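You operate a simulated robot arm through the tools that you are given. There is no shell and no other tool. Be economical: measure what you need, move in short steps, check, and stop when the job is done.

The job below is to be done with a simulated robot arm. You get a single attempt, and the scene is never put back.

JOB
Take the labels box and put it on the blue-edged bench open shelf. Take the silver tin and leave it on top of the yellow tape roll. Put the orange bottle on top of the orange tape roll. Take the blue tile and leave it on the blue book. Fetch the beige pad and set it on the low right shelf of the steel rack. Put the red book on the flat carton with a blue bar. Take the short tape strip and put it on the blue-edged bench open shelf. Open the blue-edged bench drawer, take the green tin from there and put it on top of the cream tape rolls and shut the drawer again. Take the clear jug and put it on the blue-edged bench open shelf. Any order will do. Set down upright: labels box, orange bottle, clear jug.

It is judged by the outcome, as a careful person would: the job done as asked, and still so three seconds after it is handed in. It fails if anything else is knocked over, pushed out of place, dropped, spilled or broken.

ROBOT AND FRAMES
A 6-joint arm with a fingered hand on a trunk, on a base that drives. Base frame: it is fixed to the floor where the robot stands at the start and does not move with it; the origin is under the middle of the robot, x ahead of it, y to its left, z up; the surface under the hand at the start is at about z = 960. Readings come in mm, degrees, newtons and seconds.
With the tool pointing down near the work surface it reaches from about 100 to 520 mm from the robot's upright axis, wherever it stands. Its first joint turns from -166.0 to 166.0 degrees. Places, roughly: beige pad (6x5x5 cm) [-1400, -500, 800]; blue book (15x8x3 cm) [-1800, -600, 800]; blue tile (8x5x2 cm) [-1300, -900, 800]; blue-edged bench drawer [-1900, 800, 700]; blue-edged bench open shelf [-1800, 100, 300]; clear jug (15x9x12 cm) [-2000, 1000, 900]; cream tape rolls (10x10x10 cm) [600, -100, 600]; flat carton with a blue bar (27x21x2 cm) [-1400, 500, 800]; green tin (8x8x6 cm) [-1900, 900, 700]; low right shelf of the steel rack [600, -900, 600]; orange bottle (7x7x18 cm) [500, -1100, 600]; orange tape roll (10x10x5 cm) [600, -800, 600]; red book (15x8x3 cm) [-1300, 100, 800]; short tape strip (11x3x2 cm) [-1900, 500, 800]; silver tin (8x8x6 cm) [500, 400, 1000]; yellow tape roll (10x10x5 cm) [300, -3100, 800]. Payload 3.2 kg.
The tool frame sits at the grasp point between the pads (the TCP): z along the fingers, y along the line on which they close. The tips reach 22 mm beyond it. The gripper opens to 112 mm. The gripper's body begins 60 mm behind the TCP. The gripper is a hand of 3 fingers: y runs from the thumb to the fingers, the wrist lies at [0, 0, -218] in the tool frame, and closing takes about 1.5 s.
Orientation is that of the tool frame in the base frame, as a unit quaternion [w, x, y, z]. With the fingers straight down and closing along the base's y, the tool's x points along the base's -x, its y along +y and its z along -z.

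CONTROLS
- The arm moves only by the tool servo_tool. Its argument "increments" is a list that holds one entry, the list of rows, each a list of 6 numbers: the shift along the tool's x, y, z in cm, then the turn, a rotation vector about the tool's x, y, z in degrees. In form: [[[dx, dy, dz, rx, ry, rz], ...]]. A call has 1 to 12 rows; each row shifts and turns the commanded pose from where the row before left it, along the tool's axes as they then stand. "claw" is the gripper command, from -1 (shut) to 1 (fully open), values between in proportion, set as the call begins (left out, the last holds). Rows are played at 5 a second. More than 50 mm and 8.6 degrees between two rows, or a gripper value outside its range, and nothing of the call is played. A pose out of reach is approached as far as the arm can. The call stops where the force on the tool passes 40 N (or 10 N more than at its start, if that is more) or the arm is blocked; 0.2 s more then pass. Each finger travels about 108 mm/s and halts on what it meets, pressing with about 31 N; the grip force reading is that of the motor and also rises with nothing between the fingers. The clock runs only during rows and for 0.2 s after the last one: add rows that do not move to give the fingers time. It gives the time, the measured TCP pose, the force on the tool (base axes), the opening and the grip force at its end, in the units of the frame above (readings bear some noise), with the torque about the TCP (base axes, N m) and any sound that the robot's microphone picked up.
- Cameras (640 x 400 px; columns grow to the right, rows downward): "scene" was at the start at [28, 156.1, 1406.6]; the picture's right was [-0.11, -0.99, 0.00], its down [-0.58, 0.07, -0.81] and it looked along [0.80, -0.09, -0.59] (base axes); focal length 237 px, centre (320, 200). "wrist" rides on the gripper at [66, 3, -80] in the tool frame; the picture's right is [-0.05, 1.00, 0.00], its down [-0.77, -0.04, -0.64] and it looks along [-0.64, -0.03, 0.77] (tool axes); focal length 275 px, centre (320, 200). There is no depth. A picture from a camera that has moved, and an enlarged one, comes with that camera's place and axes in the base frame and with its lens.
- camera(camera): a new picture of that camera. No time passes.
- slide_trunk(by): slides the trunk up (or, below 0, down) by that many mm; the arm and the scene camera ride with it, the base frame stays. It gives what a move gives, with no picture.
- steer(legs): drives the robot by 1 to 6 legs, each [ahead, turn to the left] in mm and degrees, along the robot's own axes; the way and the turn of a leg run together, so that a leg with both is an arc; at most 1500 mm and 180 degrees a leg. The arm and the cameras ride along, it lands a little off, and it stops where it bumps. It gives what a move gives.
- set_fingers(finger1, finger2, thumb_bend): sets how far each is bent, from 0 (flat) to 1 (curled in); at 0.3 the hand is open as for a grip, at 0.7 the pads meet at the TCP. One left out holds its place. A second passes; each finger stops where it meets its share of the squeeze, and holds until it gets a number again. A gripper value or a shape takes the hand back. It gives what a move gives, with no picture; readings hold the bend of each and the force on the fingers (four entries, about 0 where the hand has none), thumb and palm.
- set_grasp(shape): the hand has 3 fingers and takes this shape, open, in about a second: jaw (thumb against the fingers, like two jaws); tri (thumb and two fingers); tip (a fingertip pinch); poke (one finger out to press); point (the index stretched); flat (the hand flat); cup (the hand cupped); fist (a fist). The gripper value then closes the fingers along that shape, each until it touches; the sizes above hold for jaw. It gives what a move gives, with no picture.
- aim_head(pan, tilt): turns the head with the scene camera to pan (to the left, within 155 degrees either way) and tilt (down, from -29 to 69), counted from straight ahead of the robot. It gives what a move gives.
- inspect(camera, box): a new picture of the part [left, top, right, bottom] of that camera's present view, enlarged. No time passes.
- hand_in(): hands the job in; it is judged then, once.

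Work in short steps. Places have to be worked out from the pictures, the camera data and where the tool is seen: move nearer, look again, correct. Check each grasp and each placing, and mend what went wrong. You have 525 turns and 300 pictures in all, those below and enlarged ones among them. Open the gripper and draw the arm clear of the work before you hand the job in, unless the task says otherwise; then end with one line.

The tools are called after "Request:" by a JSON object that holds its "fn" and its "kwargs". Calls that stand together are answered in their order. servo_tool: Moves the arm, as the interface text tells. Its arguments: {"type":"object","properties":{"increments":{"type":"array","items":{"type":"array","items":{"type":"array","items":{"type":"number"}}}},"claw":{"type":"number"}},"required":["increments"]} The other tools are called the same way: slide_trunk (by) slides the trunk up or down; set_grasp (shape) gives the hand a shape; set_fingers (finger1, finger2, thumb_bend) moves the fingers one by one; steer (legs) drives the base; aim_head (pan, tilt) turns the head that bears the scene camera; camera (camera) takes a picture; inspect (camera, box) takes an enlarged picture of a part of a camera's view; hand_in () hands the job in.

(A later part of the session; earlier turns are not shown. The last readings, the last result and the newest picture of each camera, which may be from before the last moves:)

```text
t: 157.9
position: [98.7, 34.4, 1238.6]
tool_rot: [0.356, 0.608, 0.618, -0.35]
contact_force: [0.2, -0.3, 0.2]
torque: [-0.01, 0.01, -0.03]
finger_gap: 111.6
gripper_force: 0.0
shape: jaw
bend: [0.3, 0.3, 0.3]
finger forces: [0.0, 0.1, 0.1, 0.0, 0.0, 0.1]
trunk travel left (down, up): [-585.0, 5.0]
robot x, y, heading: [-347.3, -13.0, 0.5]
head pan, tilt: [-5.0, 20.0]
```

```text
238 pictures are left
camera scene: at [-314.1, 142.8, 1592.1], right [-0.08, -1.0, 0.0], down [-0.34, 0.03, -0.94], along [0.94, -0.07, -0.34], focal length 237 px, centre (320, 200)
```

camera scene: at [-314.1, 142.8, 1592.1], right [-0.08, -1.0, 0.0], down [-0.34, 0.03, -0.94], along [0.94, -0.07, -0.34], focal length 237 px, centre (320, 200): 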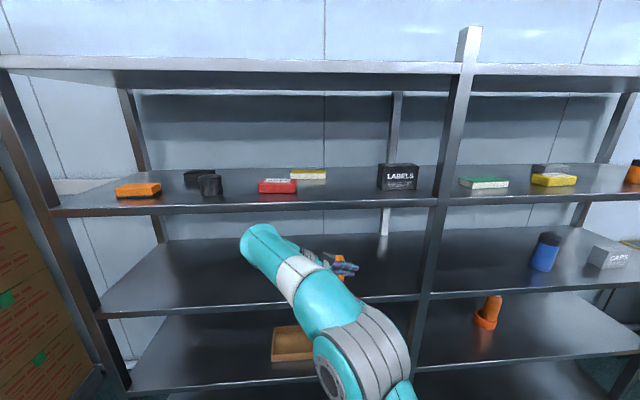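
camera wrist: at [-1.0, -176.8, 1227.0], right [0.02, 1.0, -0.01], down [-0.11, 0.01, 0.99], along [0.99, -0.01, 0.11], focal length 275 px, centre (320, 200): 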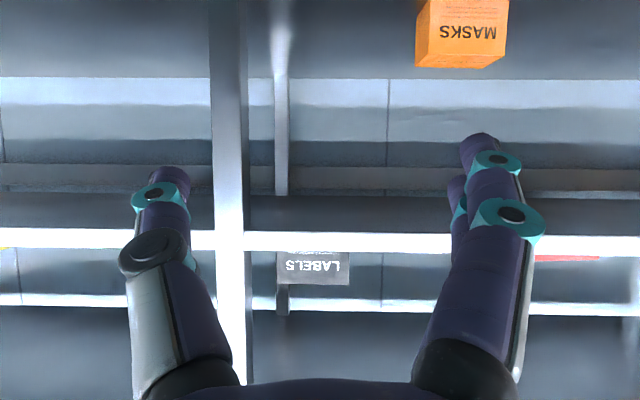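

Good pose. I raise to z≈1394 and then drive forward into the working position.

Request:
{"fn": "servo_tool", "kwargs": {"increments": [[[-3.35, 0, -1.94, 0, 0, 0], [-3.35, 0, -1.94, 0, 0, 0], [-3.35, 0, -1.94, 0, 0, 0], [-3.35, 0, -1.94, 0, 0, 0], [0, 0, 0, 0, 0, 0]]]}}

Request:
{"fn": "steer", "kwargs": {"legs": [[355, 0]]}}

Request:
{"fn": "camera", "kwargs": {"camera": "scene"}}

Request:
{"fn": "camera", "kwargs": {"camera": "wrist"}}

```text
t: 159.2
position: [86.4, -25.7, 1337.1]
tool_rot: [0.357, 0.607, 0.618, -0.349]
contact_force: [-0.4, -0.8, -0.6]
torque: [0.04, -0.05, 0.01]
finger_gap: 111.9
gripper_force: 0.1
shape: jaw
bend: [0.3, 0.3, 0.3]
finger forces: [0.1, 0.0, 0.0, 0.0, 0.0, 0.1]
out of reach, approached as far as the arm can: row 1, 2, 3, 4
trunk travel left (down, up): [-585.0, 5.0]
robot x, y, heading: [-341.1, -13.2, 0.3]
head pan, tilt: [-5.0, 20.0]
```

```text
t: 160.9
position: [316.9, -22.3, 1341.4]
tool_rot: [0.357, 0.611, 0.617, -0.344]
contact_force: [-31.5, 2.9, 2.4]
torque: [-0.03, 0.05, 0.11]
finger_gap: 110.4
gripper_force: 0.0
shape: jaw
bend: [0.4, 0.44, 0.3]
finger forces: [19.2, 12.7, 0.0, 0.0, 0.0, 0.0]
trunk travel left (down, up): [-585.0, 5.0]
robot x, y, heading: [-110.6, -13.5, 0.5]
head pan, tilt: [-5.0, 20.0]
stopped in leg 1: the force on the tool passed its limit at 59 N (the readings are from after the stop); the commanded pose is now the measured one
```

```text
237 pictures are left
camera scene: at [-83.9, 145.5, 1592.1], right [-0.08, -1.0, 0.0], down [-0.34, 0.03, -0.94], along [0.94, -0.07, -0.34], focal length 237 px, centre (320, 200)
```

scene: 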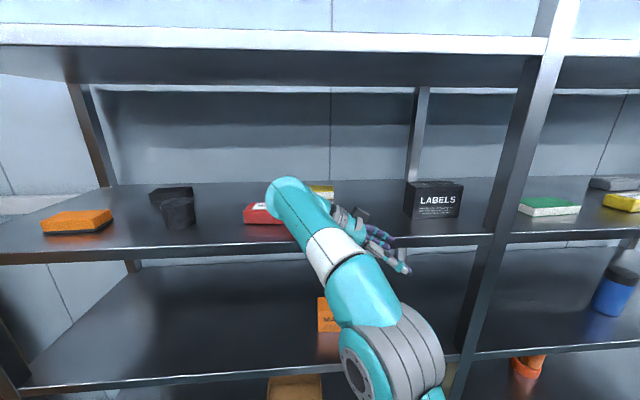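

```text
236 pictures are left
camera wrist: at [319.1, 81.0, 1325.0], right [1.0, 0.0, 0.05], down [-0.05, 0.16, 0.99], along [-0.01, -0.99, 0.15], focal length 275 px, centre (320, 200)
```

wrist: 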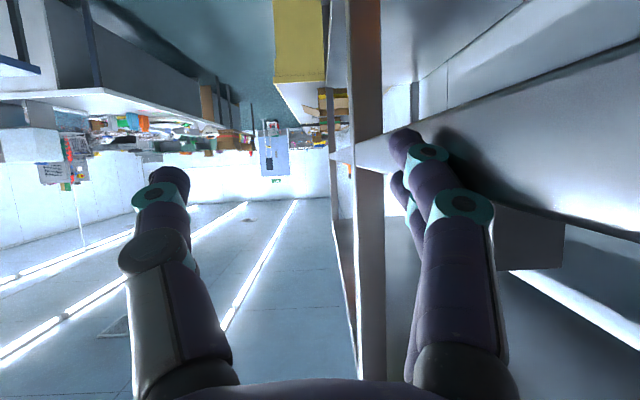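

The raise was limited by reach, and the fingers touched the shelf edge. I back off right away and reassess.

Request:
{"fn": "steer", "kwargs": {"legs": [[-150, 0]]}}

Request:
{"fn": "camera", "kwargs": {"camera": "scene"}}

```text
t: 162.3
position: [173.0, -24.5, 1339.1]
tool_rot: [0.356, 0.61, 0.619, -0.345]
contact_force: [0.4, 0.3, 0.1]
torque: [0.04, -0.03, -0.03]
finger_gap: 112.0
gripper_force: 0.1
shape: jaw
bend: [0.3, 0.3, 0.3]
finger forces: [0.0, 0.1, 0.0, 0.0, 0.0, 0.0]
trunk travel left (down, up): [-585.0, 5.0]
robot x, y, heading: [-258.3, -16.8, 0.7]
head pan, tilt: [-5.0, 20.0]
```

```text
235 pictures are left
camera scene: at [-226.1, 143.5, 1592.1], right [-0.08, -1.0, 0.0], down [-0.34, 0.03, -0.94], along [0.94, -0.07, -0.34], focal length 237 px, centre (320, 200)
```

scene: 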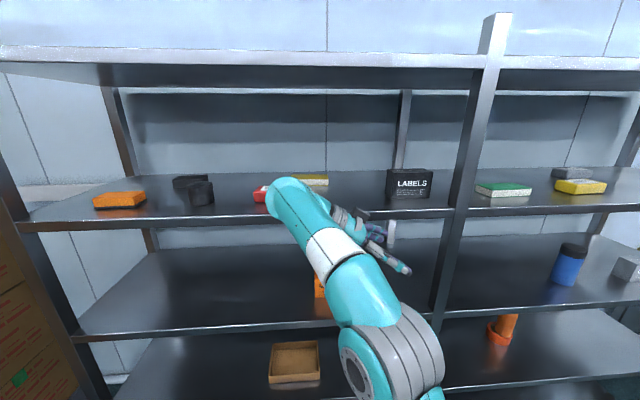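

All fine. The reach analysis (shoulder ≈880 at full trunk) rules out the side approach. Instead I'll approach from the front, with the fingers opened wider than jaw (bend 0). First yaw the tool back to forward.

Request:
{"fn": "servo_tool", "kwargs": {"increments": [[[0, 0, 0, -7.05, 0.06, -4.18], [0, 0, 0, -7.05, 0.06, -4.18], [0, 0, 0, -7.05, 0.06, -4.18], [0, 0, 0, -7.05, 0.06, -4.18], [0, 0, 0, -7.05, 0.06, -4.18], [0, 0, 0, -7.05, 0.06, -4.18], [0, 0, 0, -7.05, 0.06, -4.18], [0, 0, 0, -7.05, 0.06, -4.18], [0, 0, 0, -7.05, 0.06, -4.18], [0, 0, 0, -7.05, 0.06, -4.18], [0, 0, 0, -7.05, 0.06, -4.18], [0, 0, 0, 0, 0, 0]]]}}

Request:
{"fn": "set_fingers", "kwargs": {"finger1": 0, "finger2": 0, "thumb_bend": 0}}

Request:
{"fn": "camera", "kwargs": {"camera": "wrist"}}

```text
t: 164.9
position: [174.3, -23.8, 1338.7]
tool_rot: [0.494, -0.009, 0.869, 0.007]
contact_force: [0.0, 0.3, 0.3]
torque: [-0.02, 0.04, 0.0]
finger_gap: 111.9
gripper_force: 0.0
shape: jaw
bend: [0.3, 0.3, 0.3]
finger forces: [0.0, 0.0, 0.1, 0.1, 0.0, 0.0]
trunk travel left (down, up): [-585.0, 5.0]
robot x, y, heading: [-255.6, -17.1, 0.6]
head pan, tilt: [-5.0, 20.0]
```

```text
t: 165.9
position: [174.6, -25.2, 1338.8]
tool_rot: [0.495, -0.009, 0.869, 0.007]
contact_force: [0.0, -0.5, -1.0]
torque: [-0.01, -0.02, 0.0]
finger_gap: 152.5
gripper_force: 0.0
shape: fingers
bend: [0.0, 0.0, 0.0]
finger forces: [0.0, 0.0, 0.1, 0.0, 0.0, 0.0]
trunk travel left (down, up): [-585.0, 5.0]
robot x, y, heading: [-254.6, -11.5, 0.6]
head pan, tilt: [-5.0, 20.0]
```

```text
234 pictures are left
camera wrist: at [72.9, -23.0, 1322.8], right [0.0, 1.0, 0.04], down [-0.15, -0.04, 0.99], along [0.99, -0.01, 0.15], focal length 275 px, centre (320, 200)
```

wrist: 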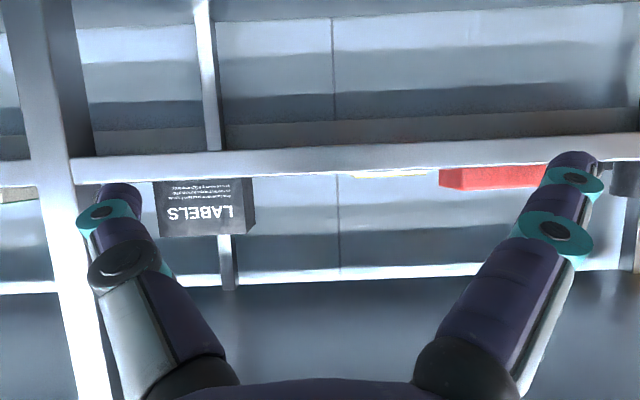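

Opening is now 152 mm — enough for the 130 mm box. I shift the robot right 180 mm to line up with the box.

Request:
{"fn": "steer", "kwargs": {"legs": [[0, -90], [180, 0], [0, 90]]}}

Request:
{"fn": "camera", "kwargs": {"camera": "scene"}}

Request:
{"fn": "camera", "kwargs": {"camera": "wrist"}}

```text
t: 175.1
position: [174.7, -210.4, 1338.4]
tool_rot: [0.495, -0.004, 0.869, 0.005]
contact_force: [0.4, 0.0, -0.6]
torque: [0.0, -0.01, 0.04]
finger_gap: 152.8
gripper_force: 0.0
shape: fingers
bend: [0.0, 0.0, 0.0]
finger forces: [0.0, 0.0, 0.0, 0.1, 0.0, 0.1]
trunk travel left (down, up): [-585.0, 5.0]
robot x, y, heading: [-260.3, -192.8, -0.4]
head pan, tilt: [-5.0, 20.0]
```

```text
233 pictures are left
camera scene: at [-223.5, -37.1, 1592.1], right [-0.09, -1.0, 0.0], down [-0.34, 0.03, -0.94], along [0.94, -0.09, -0.34], focal length 237 px, centre (320, 200)
```

scene: 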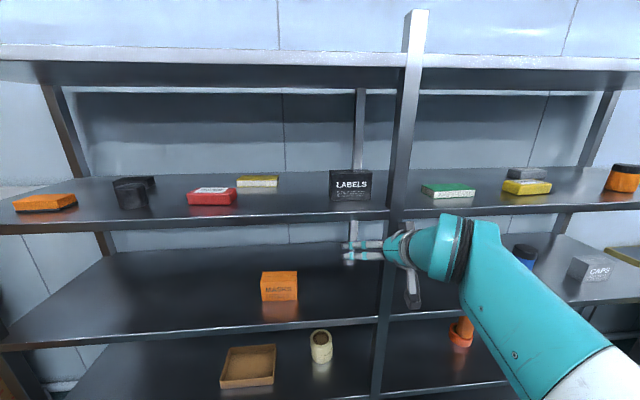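

```text
232 pictures are left
camera wrist: at [72.0, -207.3, 1322.7], right [0.01, 1.0, 0.04], down [-0.15, -0.04, 0.99], along [0.99, -0.02, 0.15], focal length 275 px, centre (320, 200)
```

wrist: 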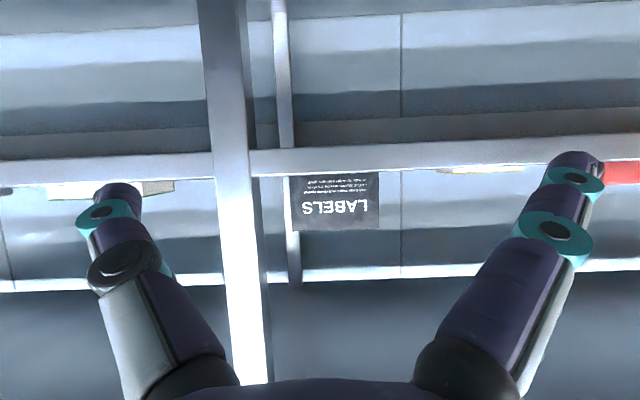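

The right box face is nearly in line with the rack post, so I must enter ~45 mm left of it, then shift right behind the post. Pitch to ~72°, level the roll, raise to z≈1393, and shift left.

Request:
{"fn": "servo_tool", "kwargs": {"increments": [[[0, 0, 0, 0, -6.4, -1.3], [0, 0, 0, 0, -6.4, -1.3], [-2.6, 2.5, -0.85, 0, 0, 0], [-2.6, 2.5, -0.85, 0, 0, 0], [0, 0, 0, 0, 0, 0]]]}}

Request:
{"fn": "camera", "kwargs": {"camera": "wrist"}}

```text
t: 176.3
position: [170.3, -158.2, 1390.5]
tool_rot: [0.588, -0.023, 0.809, -0.006]
contact_force: [-0.2, 0.1, 0.2]
torque: [-0.01, 0.04, -0.04]
finger_gap: 152.4
gripper_force: 0.1
shape: fingers
bend: [0.0, 0.0, 0.0]
finger forces: [0.0, 0.0, 0.0, 0.0, 0.1, 0.0]
trunk travel left (down, up): [-585.0, 5.0]
robot x, y, heading: [-258.6, -195.4, -0.0]
head pan, tilt: [-5.0, 20.0]
```

```text
231 pictures are left
camera wrist: at [75.7, -158.8, 1352.9], right [-0.01, 1.0, 0.01], down [-0.37, -0.01, 0.93], along [0.93, 0.01, 0.37], focal length 275 px, centre (320, 200)
```

wrist: 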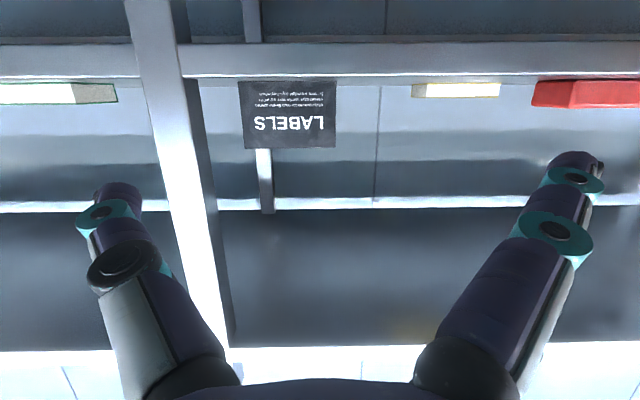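

I add 30 mm left clearance and 10 mm height, then drive forward in one step.

Request:
{"fn": "servo_tool", "kwargs": {"increments": [[[-0.95, 3.2, -0.3, 0, 0, 0], [0, 0, 0, 0, 0, 0], [0, 0, 0, 0, 0, 0]]]}}

```text
t: 177.1
position: [169.8, -125.8, 1400.5]
tool_rot: [0.588, -0.022, 0.808, -0.007]
contact_force: [-0.3, 0.4, -0.3]
torque: [0.02, -0.01, -0.01]
finger_gap: 152.5
gripper_force: 0.1
shape: fingers
bend: [0.0, 0.0, 0.0]
finger forces: [0.0, 0.0, 0.1, 0.0, 0.0, 0.0]
trunk travel left (down, up): [-585.0, 5.0]
robot x, y, heading: [-260.2, -193.9, -0.2]
head pan, tilt: [-5.0, 20.0]
```

Request:
{"fn": "steer", "kwargs": {"legs": [[205, 0]]}}

Request:
{"fn": "camera", "kwargs": {"camera": "wrist"}}

Request:
{"fn": "camera", "kwargs": {"camera": "scene"}}

```text
t: 178.7
position: [376.4, -125.6, 1399.5]
tool_rot: [0.588, -0.024, 0.808, -0.005]
contact_force: [0.4, -0.3, 0.6]
torque: [-0.02, 0.02, 0.0]
finger_gap: 152.8
gripper_force: 0.0
shape: fingers
bend: [0.0, 0.0, 0.0]
finger forces: [0.1, 0.1, 0.1, 0.0, 0.1, 0.1]
trunk travel left (down, up): [-585.0, 5.0]
robot x, y, heading: [-53.9, -198.8, -0.1]
head pan, tilt: [-5.0, 20.0]
```

```text
230 pictures are left
camera wrist: at [280.7, -127.0, 1361.9], right [-0.02, 1.0, 0.01], down [-0.37, -0.01, 0.93], along [0.93, 0.01, 0.37], focal length 275 px, centre (320, 200)
```

wrist: 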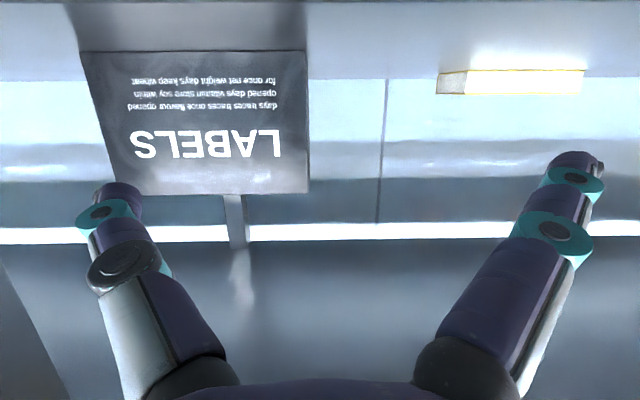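

```text
229 pictures are left
camera scene: at [-17.0, -37.7, 1592.0], right [-0.09, -1.0, 0.0], down [-0.34, 0.03, -0.94], along [0.94, -0.08, -0.34], focal length 237 px, centre (320, 200)
```

scene: 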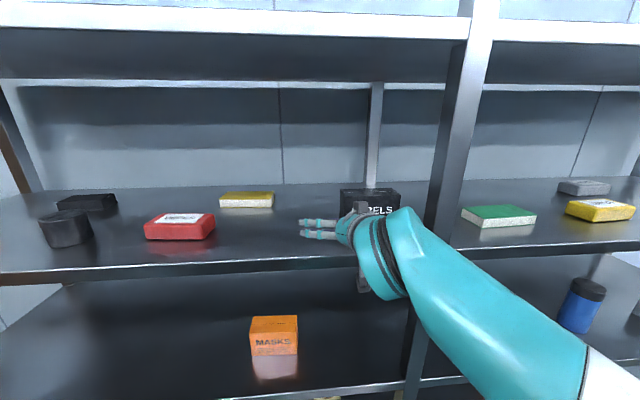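

Refined: box front face x≈455, y≈−258…−132, z≈1340–1427. I advance to x≈416 (tips still before the box), then shift right ~50 mm past the post.

Request:
{"fn": "servo_tool", "kwargs": {"increments": [[[-0.65, 0, 1.95, 0, 0, 0], [-0.65, 0, 1.95, 0, 0, 0], [0, -2, 0, 0, 0, 0], [0, -2, 0, 0, 0, 0], [0, -1.3, 0, 0, 0, 0], [0, 0, 0, 0, 0, 0]]]}}

Request:
{"fn": "camera", "kwargs": {"camera": "wrist"}}

Request:
{"fn": "inspect", "kwargs": {"camera": "scene", "box": [280, 150, 500, 300]}}

```text
t: 180.1
position: [418.7, -178.9, 1401.9]
tool_rot: [0.588, -0.023, 0.809, -0.006]
contact_force: [0.8, 0.5, -0.4]
torque: [0.0, 0.05, -0.01]
finger_gap: 152.5
gripper_force: 0.0
shape: fingers
bend: [0.0, 0.0, 0.0]
finger forces: [0.1, 0.0, 0.0, 0.0, 0.0, 0.0]
trunk travel left (down, up): [-585.0, 5.0]
robot x, y, heading: [-51.1, -194.5, -0.1]
head pan, tilt: [-5.0, 20.0]
```

```text
228 pictures are left
camera wrist: at [322.3, -179.4, 1364.3], right [-0.02, 1.0, 0.01], down [-0.37, -0.01, 0.93], along [0.93, 0.01, 0.37], focal length 275 px, centre (320, 200)
```

wrist: 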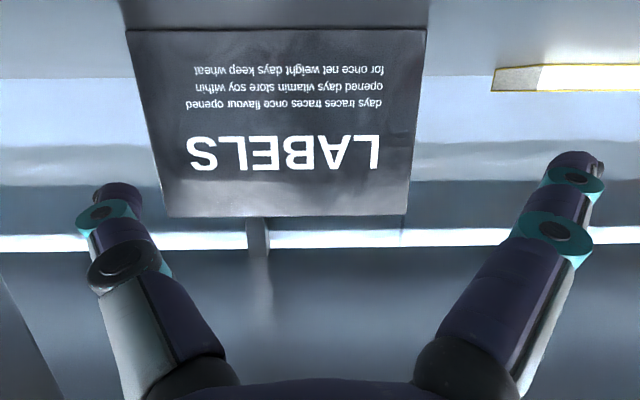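

```text
2.67 times, centred on (390, 225) of scene
camera zoom: at [-18.3, -37.6, 1592.1], right [-0.09, -1.0, 0.0], down [-0.34, 0.03, -0.94], along [0.94, -0.08, -0.34], focal length 631 px, centre (133, 133)
```

zoom: 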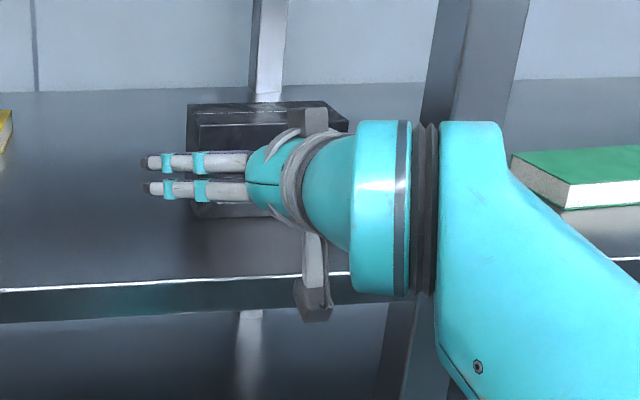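

The thumb side needs ~10 mm more clearance. Shift right 10 mm, then advance ~60 mm around the box.

Request:
{"fn": "servo_tool", "kwargs": {"increments": [[[0, -1.1, 0, 0, 0, 0], [-0.5, 0, 1.5, 0, 0, 0], [-0.5, 0, 1.5, 0, 0, 0], [0, 0, 0, 0, 0, 0]]]}}

Request:
{"fn": "camera", "kwargs": {"camera": "wrist"}}

```text
t: 181.1
position: [450.0, -188.4, 1402.9]
tool_rot: [0.588, -0.023, 0.808, -0.006]
contact_force: [-0.3, -0.4, 0.0]
torque: [0.0, 0.02, -0.05]
finger_gap: 152.9
gripper_force: 0.2
shape: fingers
bend: [0.0, 0.0, 0.0]
finger forces: [0.1, 0.1, 0.0, 0.1, 0.1, 0.0]
trunk travel left (down, up): [-585.0, 5.0]
robot x, y, heading: [-52.8, -198.1, 0.0]
head pan, tilt: [-5.0, 20.0]
```

```text
226 pictures are left
camera wrist: at [354.3, -188.8, 1365.3], right [-0.02, 1.0, 0.01], down [-0.37, -0.01, 0.93], along [0.93, 0.01, 0.37], focal length 275 px, centre (320, 200)
```

wrist: 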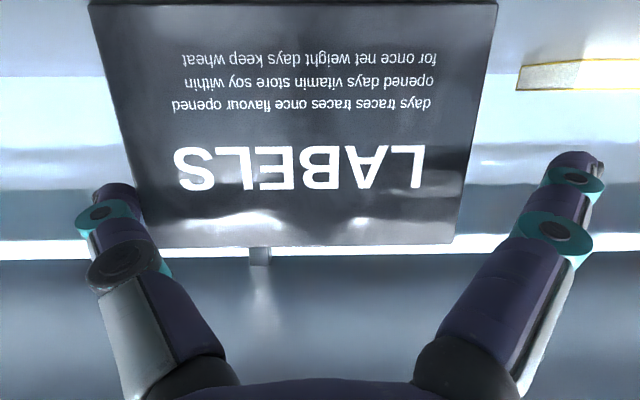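

Thumb and fingers are outside the box on both sides (front face x≈454). Advance 30 mm more.

Request:
{"fn": "servo_tool", "kwargs": {"increments": [[[-0.5, 0, 1.5, 0, 0, 0], [-0.45, 0, 1.4, 0, 0, 0], [0, 0, 0, 0, 0, 0]]]}}

Request:
{"fn": "camera", "kwargs": {"camera": "wrist"}}

```text
t: 181.9
position: [481.1, -187.6, 1403.6]
tool_rot: [0.588, -0.023, 0.809, -0.006]
contact_force: [-0.9, 0.8, -0.1]
torque: [0.02, 0.0, -0.02]
finger_gap: 152.8
gripper_force: 0.4
shape: fingers
bend: [0.0, 0.0, 0.0]
finger forces: [0.1, 0.1, 0.0, 0.0, 0.2, 0.0]
trunk travel left (down, up): [-585.0, 5.0]
robot x, y, heading: [-50.2, -195.5, 0.0]
head pan, tilt: [-5.0, 20.0]
```

```text
225 pictures are left
camera wrist: at [385.0, -187.9, 1365.4], right [-0.02, 1.0, 0.01], down [-0.37, -0.01, 0.93], along [0.93, 0.01, 0.37], focal length 275 px, centre (320, 200)
```

wrist: 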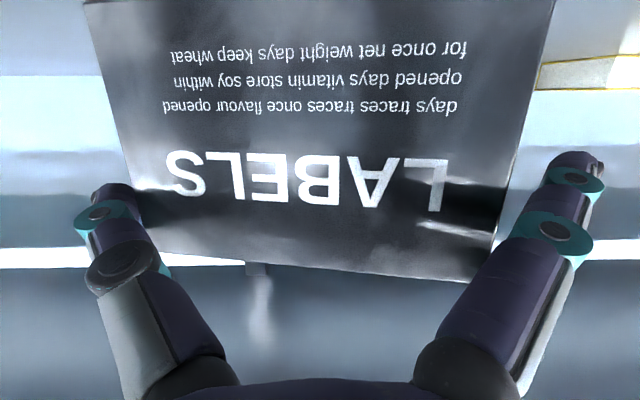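

The thumb tip touched the front right corner and yawed the box slightly. I back off 30 mm, shift 13 mm right, and re-enter.

Request:
{"fn": "servo_tool", "kwargs": {"increments": [[[0.5, 0, -1.5, 0, 0, 0], [0.5, 0, -1.5, 0, 0, 0], [0, -1.3, 0, 0, 0, 0], [0, 0, 0, 0, 0, 0]]]}}

Request:
{"fn": "camera", "kwargs": {"camera": "wrist"}}

```text
t: 182.9
position: [448.7, -201.3, 1403.0]
tool_rot: [0.588, -0.023, 0.808, -0.006]
contact_force: [0.0, 0.7, 0.6]
torque: [0.0, -0.01, 0.01]
finger_gap: 153.0
gripper_force: 0.1
shape: fingers
bend: [0.0, 0.0, 0.0]
finger forces: [0.0, 0.0, 0.1, 0.0, 0.1, 0.1]
trunk travel left (down, up): [-585.0, 5.0]
robot x, y, heading: [-50.4, -197.5, -0.3]
head pan, tilt: [-5.0, 20.0]
```

```text
224 pictures are left
camera wrist: at [353.3, -201.9, 1365.2], right [-0.02, 1.0, 0.01], down [-0.37, -0.01, 0.93], along [0.93, 0.01, 0.37], focal length 275 px, centre (320, 200)
```

wrist: 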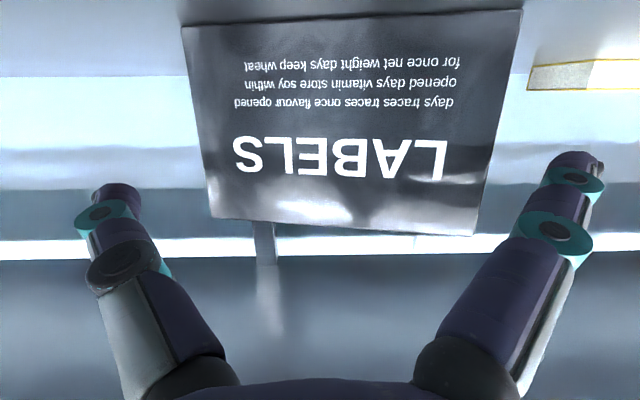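

Now the box is nearly between the fingers (centre +6 mm). Shift left 5 mm and advance 35 mm.

Request:
{"fn": "servo_tool", "kwargs": {"increments": [[[0, 0.5, 0, 0, 0, 0], [-0.55, 0, 1.7, 0, 0, 0], [-0.55, 0, 1.7, 0, 0, 0], [0, 0, 0, 0, 0, 0]]]}}

Request:
{"fn": "camera", "kwargs": {"camera": "wrist"}}

```text
t: 183.9
position: [484.8, -194.2, 1403.5]
tool_rot: [0.588, -0.024, 0.809, -0.006]
contact_force: [-0.6, 0.8, -0.3]
torque: [-0.01, 0.0, 0.01]
finger_gap: 153.1
gripper_force: 0.5
shape: fingers
bend: [0.0, 0.0, 0.0]
finger forces: [0.1, 0.1, 0.1, 0.0, 0.0, 0.0]
trunk travel left (down, up): [-585.0, 5.0]
robot x, y, heading: [-51.6, -196.4, -0.3]
head pan, tilt: [-5.0, 20.0]
```

```text
223 pictures are left
camera wrist: at [389.4, -195.8, 1365.5], right [-0.02, 1.0, 0.01], down [-0.37, -0.01, 0.93], along [0.93, 0.01, 0.37], focal length 275 px, centre (320, 200)
```

wrist: 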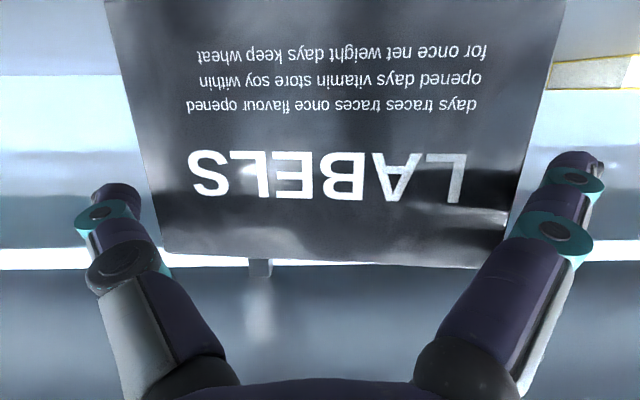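

Box lies between thumb and fingers. I close the fingers individually.

Request:
{"fn": "set_fingers", "kwargs": {"finger1": 0.6, "finger2": 0.6, "thumb_bend": 0.6}}

Request:
{"fn": "camera", "kwargs": {"camera": "wrist"}}

```text
t: 184.9
position: [485.3, -195.4, 1404.1]
tool_rot: [0.588, -0.025, 0.808, -0.005]
contact_force: [0.2, -0.2, -0.3]
torque: [0.02, 0.0, 0.04]
finger_gap: 65.6
gripper_force: 0.2
shape: fingers
bend: [0.6, 0.59, 0.33]
finger forces: [0.0, 0.5, 0.0, 0.0, 0.0, 0.0]
trunk travel left (down, up): [-585.0, 5.0]
robot x, y, heading: [-53.9, -194.2, -0.2]
head pan, tilt: [-5.0, 20.0]
```

```text
222 pictures are left
camera wrist: at [389.4, -195.8, 1365.3], right [-0.02, 1.0, 0.01], down [-0.37, -0.01, 0.93], along [0.93, 0.01, 0.37], focal length 275 px, centre (320, 200)
```

wrist: 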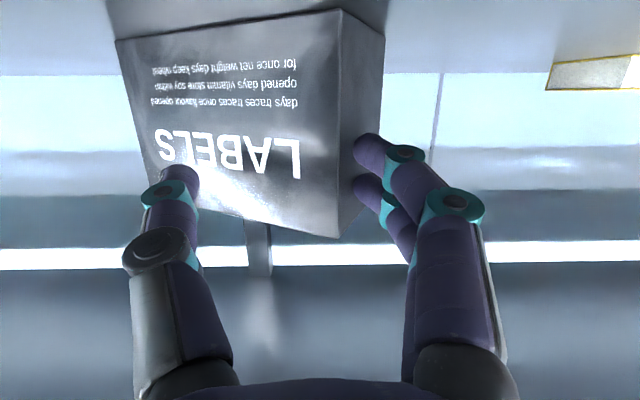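

The box got pushed out and is yawed ≈27° (near corner (500,-187), centre (553,-230)). I'll use this: keep rotating it until its narrow end faces the front, and then grip across its ~57 mm thickness. Open thumb flat, fingers moderately.

Request:
{"fn": "set_fingers", "kwargs": {"finger1": 0.15, "finger2": 0.15, "thumb_bend": 0}}

Request:
{"fn": "servo_tool", "kwargs": {"increments": [[[0, -1.2, 0, 0, 0, 0], [-0.5, 0, 1.5, 0, 0, 0], [-0.5, 0, 1.5, 0, 0, 0], [-0.4, 0, 1.3, 0, 0, 0], [-0.4, 0, 1.3, 0, 0, 0], [0, 0, 0, 0, 0, 0]]]}}

Request:
{"fn": "camera", "kwargs": {"camera": "wrist"}}

```text
t: 185.9
position: [485.7, -194.5, 1403.7]
tool_rot: [0.587, -0.023, 0.809, -0.007]
contact_force: [0.6, -1.0, -0.8]
torque: [-0.02, -0.02, 0.01]
finger_gap: 140.7
gripper_force: 0.1
shape: fingers
bend: [0.15, 0.15, 0.0]
finger forces: [0.0, 0.1, 0.1, 0.0, 0.0, 0.0]
trunk travel left (down, up): [-585.0, 5.0]
robot x, y, heading: [-53.0, -195.2, -0.2]
head pan, tilt: [-5.0, 20.0]
```

```text
t: 187.3
position: [544.4, -204.0, 1404.9]
tool_rot: [0.588, -0.024, 0.808, -0.006]
contact_force: [0.5, -0.1, -0.2]
torque: [0.02, -0.02, 0.0]
finger_gap: 141.3
gripper_force: 0.1
shape: fingers
bend: [0.15, 0.15, 0.0]
finger forces: [0.0, 0.1, 0.0, 0.1, 0.1, 0.0]
trunk travel left (down, up): [-585.0, 5.0]
robot x, y, heading: [-52.7, -193.0, -0.1]
head pan, tilt: [-5.0, 20.0]
```

```text
221 pictures are left
camera wrist: at [449.0, -205.4, 1365.9], right [-0.02, 1.0, 0.01], down [-0.37, -0.01, 0.93], along [0.93, 0.01, 0.37], focal length 275 px, centre (320, 200)
```

wrist: 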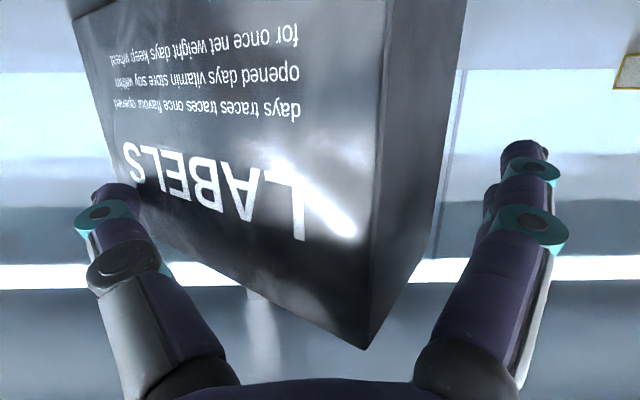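

The box turned to ≈39°. Closing thumb and fingers now should rotate it further into alignment.

Request:
{"fn": "set_fingers", "kwargs": {"finger1": 0.5, "finger2": 0.5, "thumb_bend": 0.5}}

Request:
{"fn": "camera", "kwargs": {"camera": "wrist"}}

```text
t: 188.3
position: [544.8, -205.0, 1405.0]
tool_rot: [0.588, -0.024, 0.808, -0.006]
contact_force: [0.8, 0.0, 0.6]
torque: [-0.01, -0.05, -0.02]
finger_gap: 63.6
gripper_force: 3.0
shape: fingers
bend: [0.48, 0.49, 0.48]
finger forces: [1.6, 1.5, 0.1, 0.0, 2.8, 0.0]
trunk travel left (down, up): [-585.0, 5.0]
robot x, y, heading: [-51.2, -194.2, 0.1]
head pan, tilt: [-5.0, 20.0]
```

```text
220 pictures are left
camera wrist: at [448.9, -205.5, 1365.9], right [-0.02, 1.0, 0.01], down [-0.37, -0.01, 0.93], along [0.93, 0.01, 0.37], focal length 275 px, centre (320, 200)
```

wrist: 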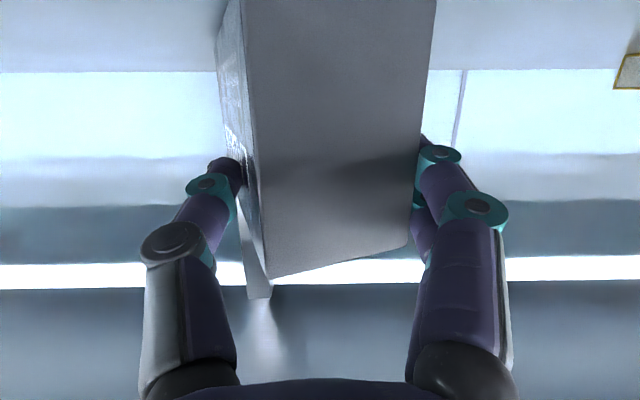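

Excellent — the box has aligned with its narrow end toward the hand. I open slightly, advance ~28 mm for a deeper grip, then close.

Request:
{"fn": "set_fingers", "kwargs": {"finger1": 0.38, "finger2": 0.38, "thumb_bend": 0.38}}

Request:
{"fn": "servo_tool", "kwargs": {"increments": [[[-0.3, 0, 0.9, 0, 0, 0], [-0.3, 0, 0.9, 0, 0, 0], [-0.3, 0, 0.9, 0, 0, 0], [0, 0, 0, 0, 0, 0]]]}}

Request:
{"fn": "camera", "kwargs": {"camera": "wrist"}}

```text
t: 189.3
position: [544.2, -204.2, 1403.6]
tool_rot: [0.588, -0.024, 0.809, -0.006]
contact_force: [0.4, 0.2, 0.0]
torque: [-0.05, -0.03, 0.03]
finger_gap: 89.0
gripper_force: 0.2
shape: fingers
bend: [0.38, 0.38, 0.38]
finger forces: [0.1, 0.0, 0.0, 0.0, 0.0, 0.0]
trunk travel left (down, up): [-585.0, 5.0]
robot x, y, heading: [-54.4, -196.0, -0.1]
head pan, tilt: [-5.0, 20.0]
```

```text
t: 190.3
position: [573.6, -204.1, 1403.7]
tool_rot: [0.588, -0.023, 0.809, -0.007]
contact_force: [-0.4, -1.3, 0.1]
torque: [0.03, 0.01, -0.04]
finger_gap: 89.6
gripper_force: 0.2
shape: fingers
bend: [0.38, 0.38, 0.38]
finger forces: [0.0, 0.1, 0.0, 0.1, 0.2, 0.0]
trunk travel left (down, up): [-585.0, 5.0]
robot x, y, heading: [-54.5, -193.6, 0.1]
head pan, tilt: [-5.0, 20.0]
```

```text
219 pictures are left
camera wrist: at [477.2, -204.2, 1366.0], right [-0.02, 1.0, 0.01], down [-0.37, -0.01, 0.93], along [0.93, 0.01, 0.37], focal length 275 px, centre (320, 200)
```

wrist: 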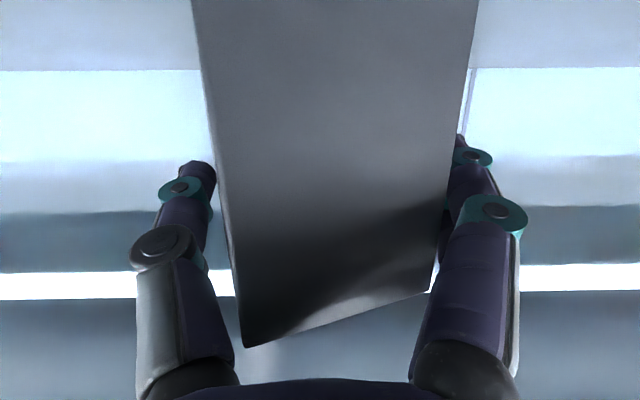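

Well inside the hand now. Close with full grip.

Request:
{"fn": "servo_tool", "kwargs": {"increments": [[[0, 0, 0, 0, 0, 0], [0, 0, 0, 0, 0, 0], [0, 0, 0, 0, 0, 0], [0, 0, 0, 0, 0, 0], [0, 0, 0, 0, 0, 0], [0, 0, 0, 0, 0, 0], [0, 0, 0, 0, 0, 0]]], "claw": -1}}

Request:
{"fn": "camera", "kwargs": {"camera": "wrist"}}

```text
t: 191.9
position: [573.0, -202.8, 1403.8]
tool_rot: [0.588, -0.024, 0.809, -0.006]
contact_force: [0.0, -1.2, -0.6]
torque: [-0.03, -0.11, -0.08]
finger_gap: 56.8
gripper_force: 30.7
shape: jaw
bend: [0.73, 0.75, 0.63]
finger forces: [14.5, 15.5, 0.0, 0.0, 26.8, 0.1]
trunk travel left (down, up): [-585.0, 5.0]
robot x, y, heading: [-52.5, -196.8, -0.1]
head pan, tilt: [-5.0, 20.0]
```

```text
218 pictures are left
camera wrist: at [477.1, -204.3, 1366.0], right [-0.02, 1.0, 0.01], down [-0.37, -0.01, 0.93], along [0.93, 0.01, 0.37], focal length 275 px, centre (320, 200)
```

wrist: 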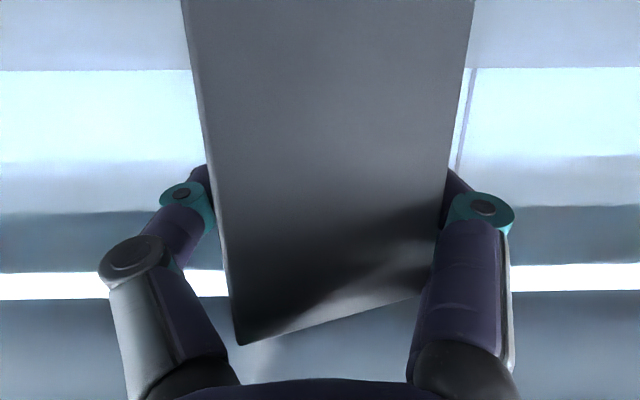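

Firm grip. Lift a little (reach-limited) while retracting slightly.

Request:
{"fn": "slide_trunk", "kwargs": {"by": 5}}

Request:
{"fn": "servo_tool", "kwargs": {"increments": [[[-0.5, 0, -0.2, 0, 0, 0], [0.0, 0, -1.0, 0, 0, 0], [-0.2, 0, -1.5, 0, 0, 0], [-0.2, 0, -1.5, 0, 0, 0], [0, 0, 0, 0, 0, 0]]]}}

Request:
{"fn": "camera", "kwargs": {"camera": "wrist"}}

Request:
{"fn": "camera", "kwargs": {"camera": "scene"}}

```text
t: 192.4
position: [572.8, -203.1, 1407.9]
tool_rot: [0.588, -0.023, 0.809, -0.006]
contact_force: [-0.1, -0.1, -1.9]
torque: [0.04, 0.07, 0.01]
finger_gap: 57.2
gripper_force: 30.6
shape: jaw
bend: [0.73, 0.75, 0.63]
finger forces: [13.8, 15.1, 0.1, 0.0, 26.1, 0.1]
trunk travel left (down, up): [-590.0, 0.0]
robot x, y, heading: [-54.2, -196.5, 0.0]
head pan, tilt: [-5.0, 20.0]
```

```text
t: 193.6
position: [536.5, -204.0, 1430.8]
tool_rot: [0.588, -0.024, 0.808, -0.005]
contact_force: [-1.0, -0.1, -1.6]
torque: [0.02, 0.05, -0.03]
finger_gap: 56.9
gripper_force: 30.9
shape: jaw
bend: [0.73, 0.75, 0.63]
finger forces: [13.8, 15.2, 0.1, 0.0, 26.2, 0.0]
trunk travel left (down, up): [-590.0, 0.0]
robot x, y, heading: [-50.2, -196.2, 0.2]
head pan, tilt: [-5.0, 20.0]
```

```text
217 pictures are left
camera wrist: at [439.9, -205.1, 1392.9], right [-0.02, 1.0, 0.01], down [-0.37, -0.01, 0.93], along [0.93, 0.01, 0.37], focal length 275 px, centre (320, 200)
```

wrist: 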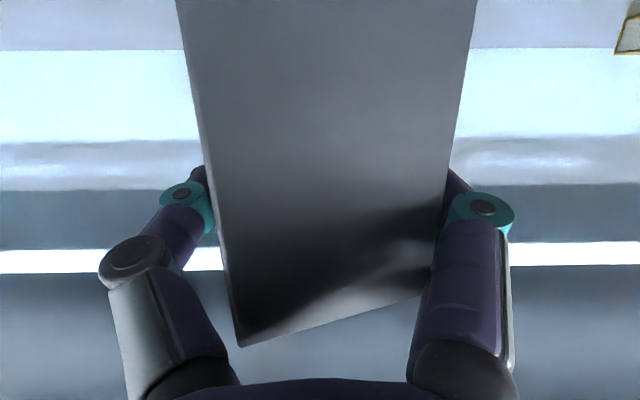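

```text
216 pictures are left
camera scene: at [-17.8, -37.7, 1597.1], right [-0.09, -1.0, 0.0], down [-0.34, 0.03, -0.94], along [0.94, -0.08, -0.34], focal length 237 px, centre (320, 200)
```

scene: 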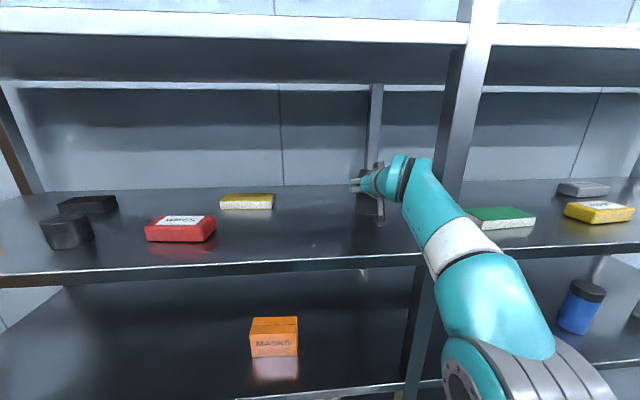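

Held and lifted. Shift left 45 mm to clear the post, then back out by driving in reverse.

Request:
{"fn": "servo_tool", "kwargs": {"increments": [[[0, 2.3, 0, 0, 0, 0], [0, 2.3, 0, 0, 0, 0], [0, 0, 0, 0, 0, 0]]]}}

Request:
{"fn": "steer", "kwargs": {"legs": [[-350, 0]]}}

Request:
{"fn": "camera", "kwargs": {"camera": "scene"}}

```text
t: 194.4
position: [534.8, -158.4, 1429.4]
tool_rot: [0.589, -0.023, 0.808, -0.006]
contact_force: [0.0, 0.5, -1.5]
torque: [0.0, 0.04, -0.02]
finger_gap: 56.9
gripper_force: 31.3
shape: jaw
bend: [0.73, 0.75, 0.63]
finger forces: [13.8, 14.9, 0.1, 0.1, 26.1, 0.0]
trunk travel left (down, up): [-590.0, 0.0]
robot x, y, heading: [-54.8, -195.2, -0.1]
head pan, tilt: [-5.0, 20.0]
```

```text
t: 196.7
position: [182.9, -156.9, 1429.2]
tool_rot: [0.588, -0.024, 0.809, -0.006]
contact_force: [-0.2, -0.4, -2.5]
torque: [0.05, 0.03, 0.03]
finger_gap: 56.7
gripper_force: 30.9
shape: jaw
bend: [0.73, 0.75, 0.63]
finger forces: [13.9, 14.8, 0.1, 0.0, 26.1, 0.0]
trunk travel left (down, up): [-590.0, 0.0]
robot x, y, heading: [-404.7, -195.3, -0.1]
head pan, tilt: [-5.0, 20.0]
```

```text
215 pictures are left
camera scene: at [-369.9, -37.0, 1597.1], right [-0.09, -1.0, 0.0], down [-0.34, 0.03, -0.94], along [0.94, -0.08, -0.34], focal length 237 px, centre (320, 200)
```

scene: 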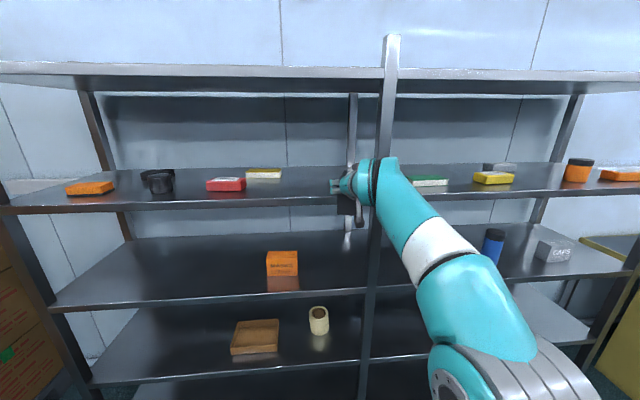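

The box is out. I retract the arm and lower the trunk for driving.

Request:
{"fn": "servo_tool", "kwargs": {"increments": [[[1.35, 0, -4.1, 0, 0, 0], [1.35, 0, -4.1, 0, 0, 0], [1.35, 0, -4.1, 0, 0, 0], [0, 0, 0, 0, 0, 0]]]}}

Request:
{"fn": "slide_trunk", "kwargs": {"by": -350}}

Request:
{"fn": "steer", "kwargs": {"legs": [[0, 110], [1200, 0]]}}

Request:
{"fn": "aim_head", "kwargs": {"pan": 20, "tilt": 25}}

Request:
{"fn": "camera", "kwargs": {"camera": "scene"}}

```text
t: 197.7
position: [54.8, -161.0, 1427.7]
tool_rot: [0.588, -0.023, 0.809, -0.007]
contact_force: [-0.1, 0.2, -1.4]
torque: [0.02, 0.04, -0.03]
finger_gap: 56.7
gripper_force: 30.9
shape: jaw
bend: [0.73, 0.75, 0.63]
finger forces: [13.8, 14.8, 0.1, 0.0, 26.0, 0.0]
trunk travel left (down, up): [-590.0, 0.0]
robot x, y, heading: [-401.3, -195.4, -0.3]
head pan, tilt: [-5.0, 20.0]
```

```text
t: 201.1
position: [54.5, -161.0, 1078.5]
tool_rot: [0.588, -0.024, 0.809, -0.006]
contact_force: [0.3, 0.1, -1.1]
torque: [0.02, 0.04, 0.01]
finger_gap: 56.8
gripper_force: 31.1
shape: jaw
bend: [0.73, 0.75, 0.63]
finger forces: [13.7, 14.7, 0.1, 0.0, 26.2, 0.0]
trunk travel left (down, up): [-240.0, 350.0]
robot x, y, heading: [-403.0, -195.2, -0.1]
head pan, tilt: [-5.0, 20.0]
```

```text
t: 211.8
position: [-999.5, 1356.8, 1078.1]
tool_rot: [-0.341, 0.676, -0.444, -0.479]
contact_force: [0.3, -0.6, -1.0]
torque: [-0.02, -0.01, 0.02]
finger_gap: 56.5
gripper_force: 29.9
shape: jaw
bend: [0.73, 0.75, 0.64]
finger forces: [13.6, 14.0, 0.1, 0.0, 25.7, 0.0]
trunk travel left (down, up): [-240.0, 350.0]
robot x, y, heading: [-810.5, 938.3, 110.3]
head pan, tilt: [-5.0, 20.0]
```

```text
t: 212.7
position: [-1000.3, 1356.9, 1078.2]
tool_rot: [-0.342, 0.676, -0.444, -0.478]
contact_force: [-0.1, -0.2, -2.0]
torque: [0.0, -0.01, 0.02]
finger_gap: 57.0
gripper_force: 31.2
shape: jaw
bend: [0.73, 0.75, 0.64]
finger forces: [13.7, 14.0, 0.0, 0.0, 25.8, 0.0]
trunk travel left (down, up): [-240.0, 350.0]
robot x, y, heading: [-808.5, 937.2, 110.0]
head pan, tilt: [20.0, 25.0]
```

```text
214 pictures are left
camera scene: at [-1004.6, 895.7, 1239.0], right [0.77, 0.64, 0.0], down [0.27, -0.32, -0.91], along [-0.58, 0.69, -0.42], focal length 237 px, centre (320, 200)
```

scene: 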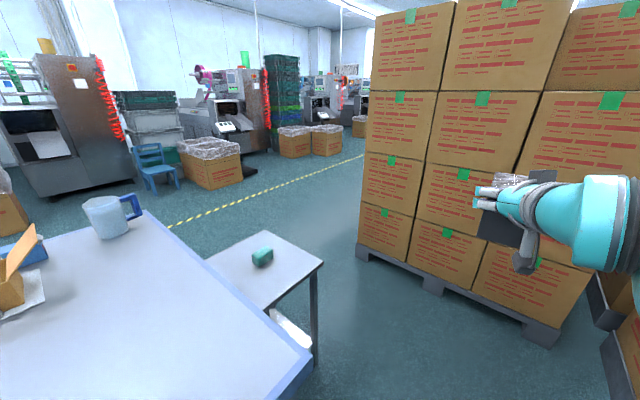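

I see the side table at the bench's end and the pallet; the passage between is ≈860 mm wide. I go through in steps.

Request:
{"fn": "steer", "kwargs": {"legs": [[600, 0], [0, 30], [568, 0], [0, 40], [700, 0]]}}

Request:
{"fn": "aim_head", "kwargs": {"pan": 70, "tilt": 30}}

Request:
{"fn": "camera", "kwargs": {"camera": "scene"}}

```text
t: 225.8
position: [-2610.6, 1848.3, 1078.0]
tool_rot: [-0.006, 0.809, 0.023, -0.588]
contact_force: [-0.1, 0.7, -2.0]
torque: [0.01, -0.07, -0.03]
finger_gap: 57.0
gripper_force: 30.6
shape: jaw
bend: [0.73, 0.75, 0.64]
finger forces: [13.6, 13.6, 0.0, 0.0, 26.0, 0.0]
trunk travel left (down, up): [-240.0, 350.0]
robot x, y, heading: [-2152.5, 1884.5, 179.8]
head pan, tilt: [20.0, 25.0]
```

```text
t: 226.9
position: [-2611.1, 1849.6, 1078.4]
tool_rot: [-0.006, 0.808, 0.023, -0.588]
contact_force: [0.1, 0.8, -1.7]
torque: [-0.04, -0.05, -0.01]
finger_gap: 56.6
gripper_force: 31.5
shape: jaw
bend: [0.73, 0.75, 0.64]
finger forces: [13.7, 13.5, 0.1, 0.0, 26.0, 0.1]
trunk travel left (down, up): [-240.0, 350.0]
robot x, y, heading: [-2155.8, 1884.0, 179.8]
head pan, tilt: [70.0, 30.0]
```

```text
213 pictures are left
camera scene: at [-2124.5, 1631.2, 1231.0], right [-0.94, 0.35, 0.0], down [0.17, 0.47, -0.87], along [-0.3, -0.81, -0.5], focal length 237 px, centre (320, 200)
```

scene: 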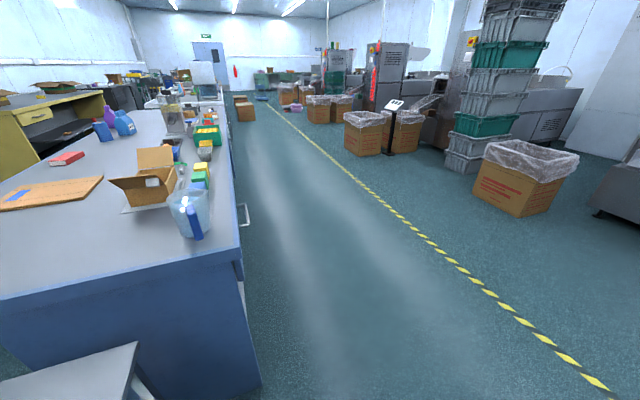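

The aisle on the far side is clear. I drive to x≈-2700, go along to y≈100, and turn to face the bench.

Request:
{"fn": "steer", "kwargs": {"legs": [[550, 0], [0, 90], [1500, 0], [270, 0], [0, 90]]}}

Request:
{"fn": "aim_head", "kwargs": {"pan": -10, "tilt": 35}}

Request:
{"fn": "camera", "kwargs": {"camera": "scene"}}

```text
t: 246.2
position: [-2260.8, 153.3, 1078.0]
tool_rot: [0.588, -0.014, 0.809, -0.013]
contact_force: [1.2, 0.1, -3.2]
torque: [0.0, 0.03, 0.0]
finger_gap: 56.4
gripper_force: 30.9
shape: jaw
bend: [0.74, 0.75, 0.64]
finger forces: [13.7, 12.9, 0.1, 0.0, 25.9, 0.0]
trunk travel left (down, up): [-240.0, 350.0]
robot x, y, heading: [-2719.0, 129.0, -1.4]
head pan, tilt: [70.0, 30.0]
```

```text
t: 247.8
position: [-2261.4, 153.0, 1079.7]
tool_rot: [0.588, -0.015, 0.808, -0.012]
contact_force: [-0.1, -0.4, -1.9]
torque: [-0.01, 0.01, 0.0]
finger_gap: 56.8
gripper_force: 30.6
shape: jaw
bend: [0.74, 0.75, 0.64]
finger forces: [13.7, 12.9, 0.0, 0.0, 25.7, 0.0]
trunk travel left (down, up): [-240.0, 350.0]
robot x, y, heading: [-2719.3, 131.8, -1.3]
head pan, tilt: [-10.0, 35.0]
```

```text
212 pictures are left
camera scene: at [-2687.6, 280.2, 1223.2], right [-0.2, -0.98, 0.0], down [-0.56, 0.11, -0.82], along [0.8, -0.16, -0.57], focal length 237 px, centre (320, 200)
```

scene: 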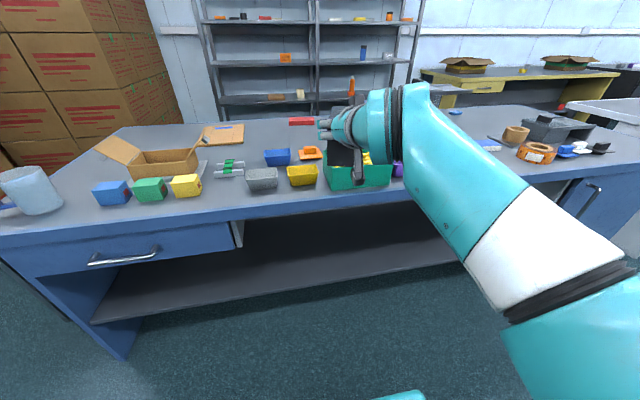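

The open shelf (z≈300) is right ahead under the bench top. I lower the trunk fully, then lower the arm outside the bench.

Request:
{"fn": "slide_trunk", "kwargs": {"by": -240}}

Request:
{"fn": "servo_tool", "kwargs": {"increments": [[[4.5, 0, 1.47, 0, 0, 0], [4.5, 0, 1.47, 0, 0, 0], [4.5, 0, 1.47, 0, 0, 0], [4.5, 0, 1.47, 0, 0, 0], [4.5, 0, 1.47, 0, 0, 0], [4.5, 0, 1.47, 0, 0, 0], [4.5, 0, 1.47, 0, 0, 0], [0, 0, 0, 0, 0, 0]]]}}

Request:
{"fn": "camera", "kwargs": {"camera": "scene"}}

Request:
{"fn": "camera", "kwargs": {"camera": "wrist"}}

```text
t: 250.2
position: [-2261.4, 155.1, 839.0]
tool_rot: [0.588, -0.014, 0.808, -0.013]
contact_force: [-0.6, 0.3, -2.1]
torque: [0.02, 0.07, 0.02]
finger_gap: 56.5
gripper_force: 31.2
shape: jaw
bend: [0.74, 0.75, 0.64]
finger forces: [13.7, 12.7, 0.1, 0.1, 25.9, 0.0]
trunk travel left (down, up): [0.0, 590.0]
robot x, y, heading: [-2717.8, 128.8, -1.4]
head pan, tilt: [-10.0, 35.0]
```

```text
t: 252.1
position: [-2260.1, 185.4, 554.8]
tool_rot: [0.586, -0.013, 0.81, -0.015]
contact_force: [-0.4, 0.2, -1.6]
torque: [0.04, 0.02, 0.0]
finger_gap: 56.2
gripper_force: 31.1
shape: jaw
bend: [0.74, 0.75, 0.64]
finger forces: [13.8, 12.2, 0.0, 0.0, 26.0, 0.0]
out of reach, approached as far as the arm can: row 4, 5, 6, 7
trunk travel left (down, up): [0.0, 590.0]
robot x, y, heading: [-2718.6, 130.7, -1.4]
head pan, tilt: [-10.0, 35.0]
```

```text
211 pictures are left
camera scene: at [-2687.7, 280.1, 983.2], right [-0.2, -0.98, 0.0], down [-0.56, 0.11, -0.82], along [0.8, -0.16, -0.57], focal length 237 px, centre (320, 200)
```

scene: 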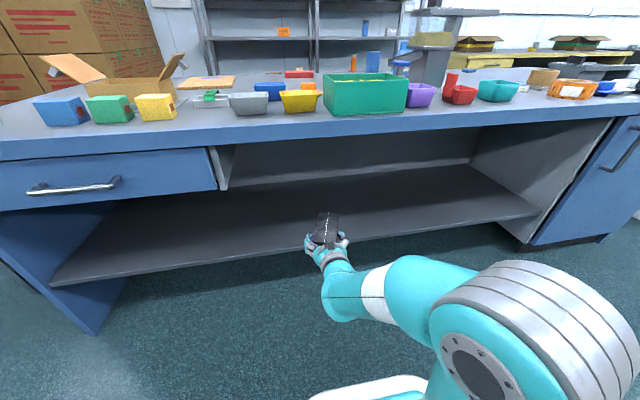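

```text
210 pictures are left
camera wrist: at [-2355.8, 187.4, 516.8], right [0.01, 1.0, 0.0], down [-0.36, 0.0, 0.93], along [0.93, -0.01, 0.36], focal length 275 px, centre (320, 200)
```

wrist: 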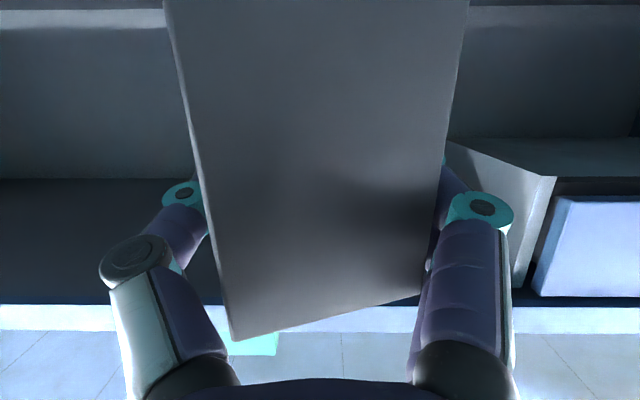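

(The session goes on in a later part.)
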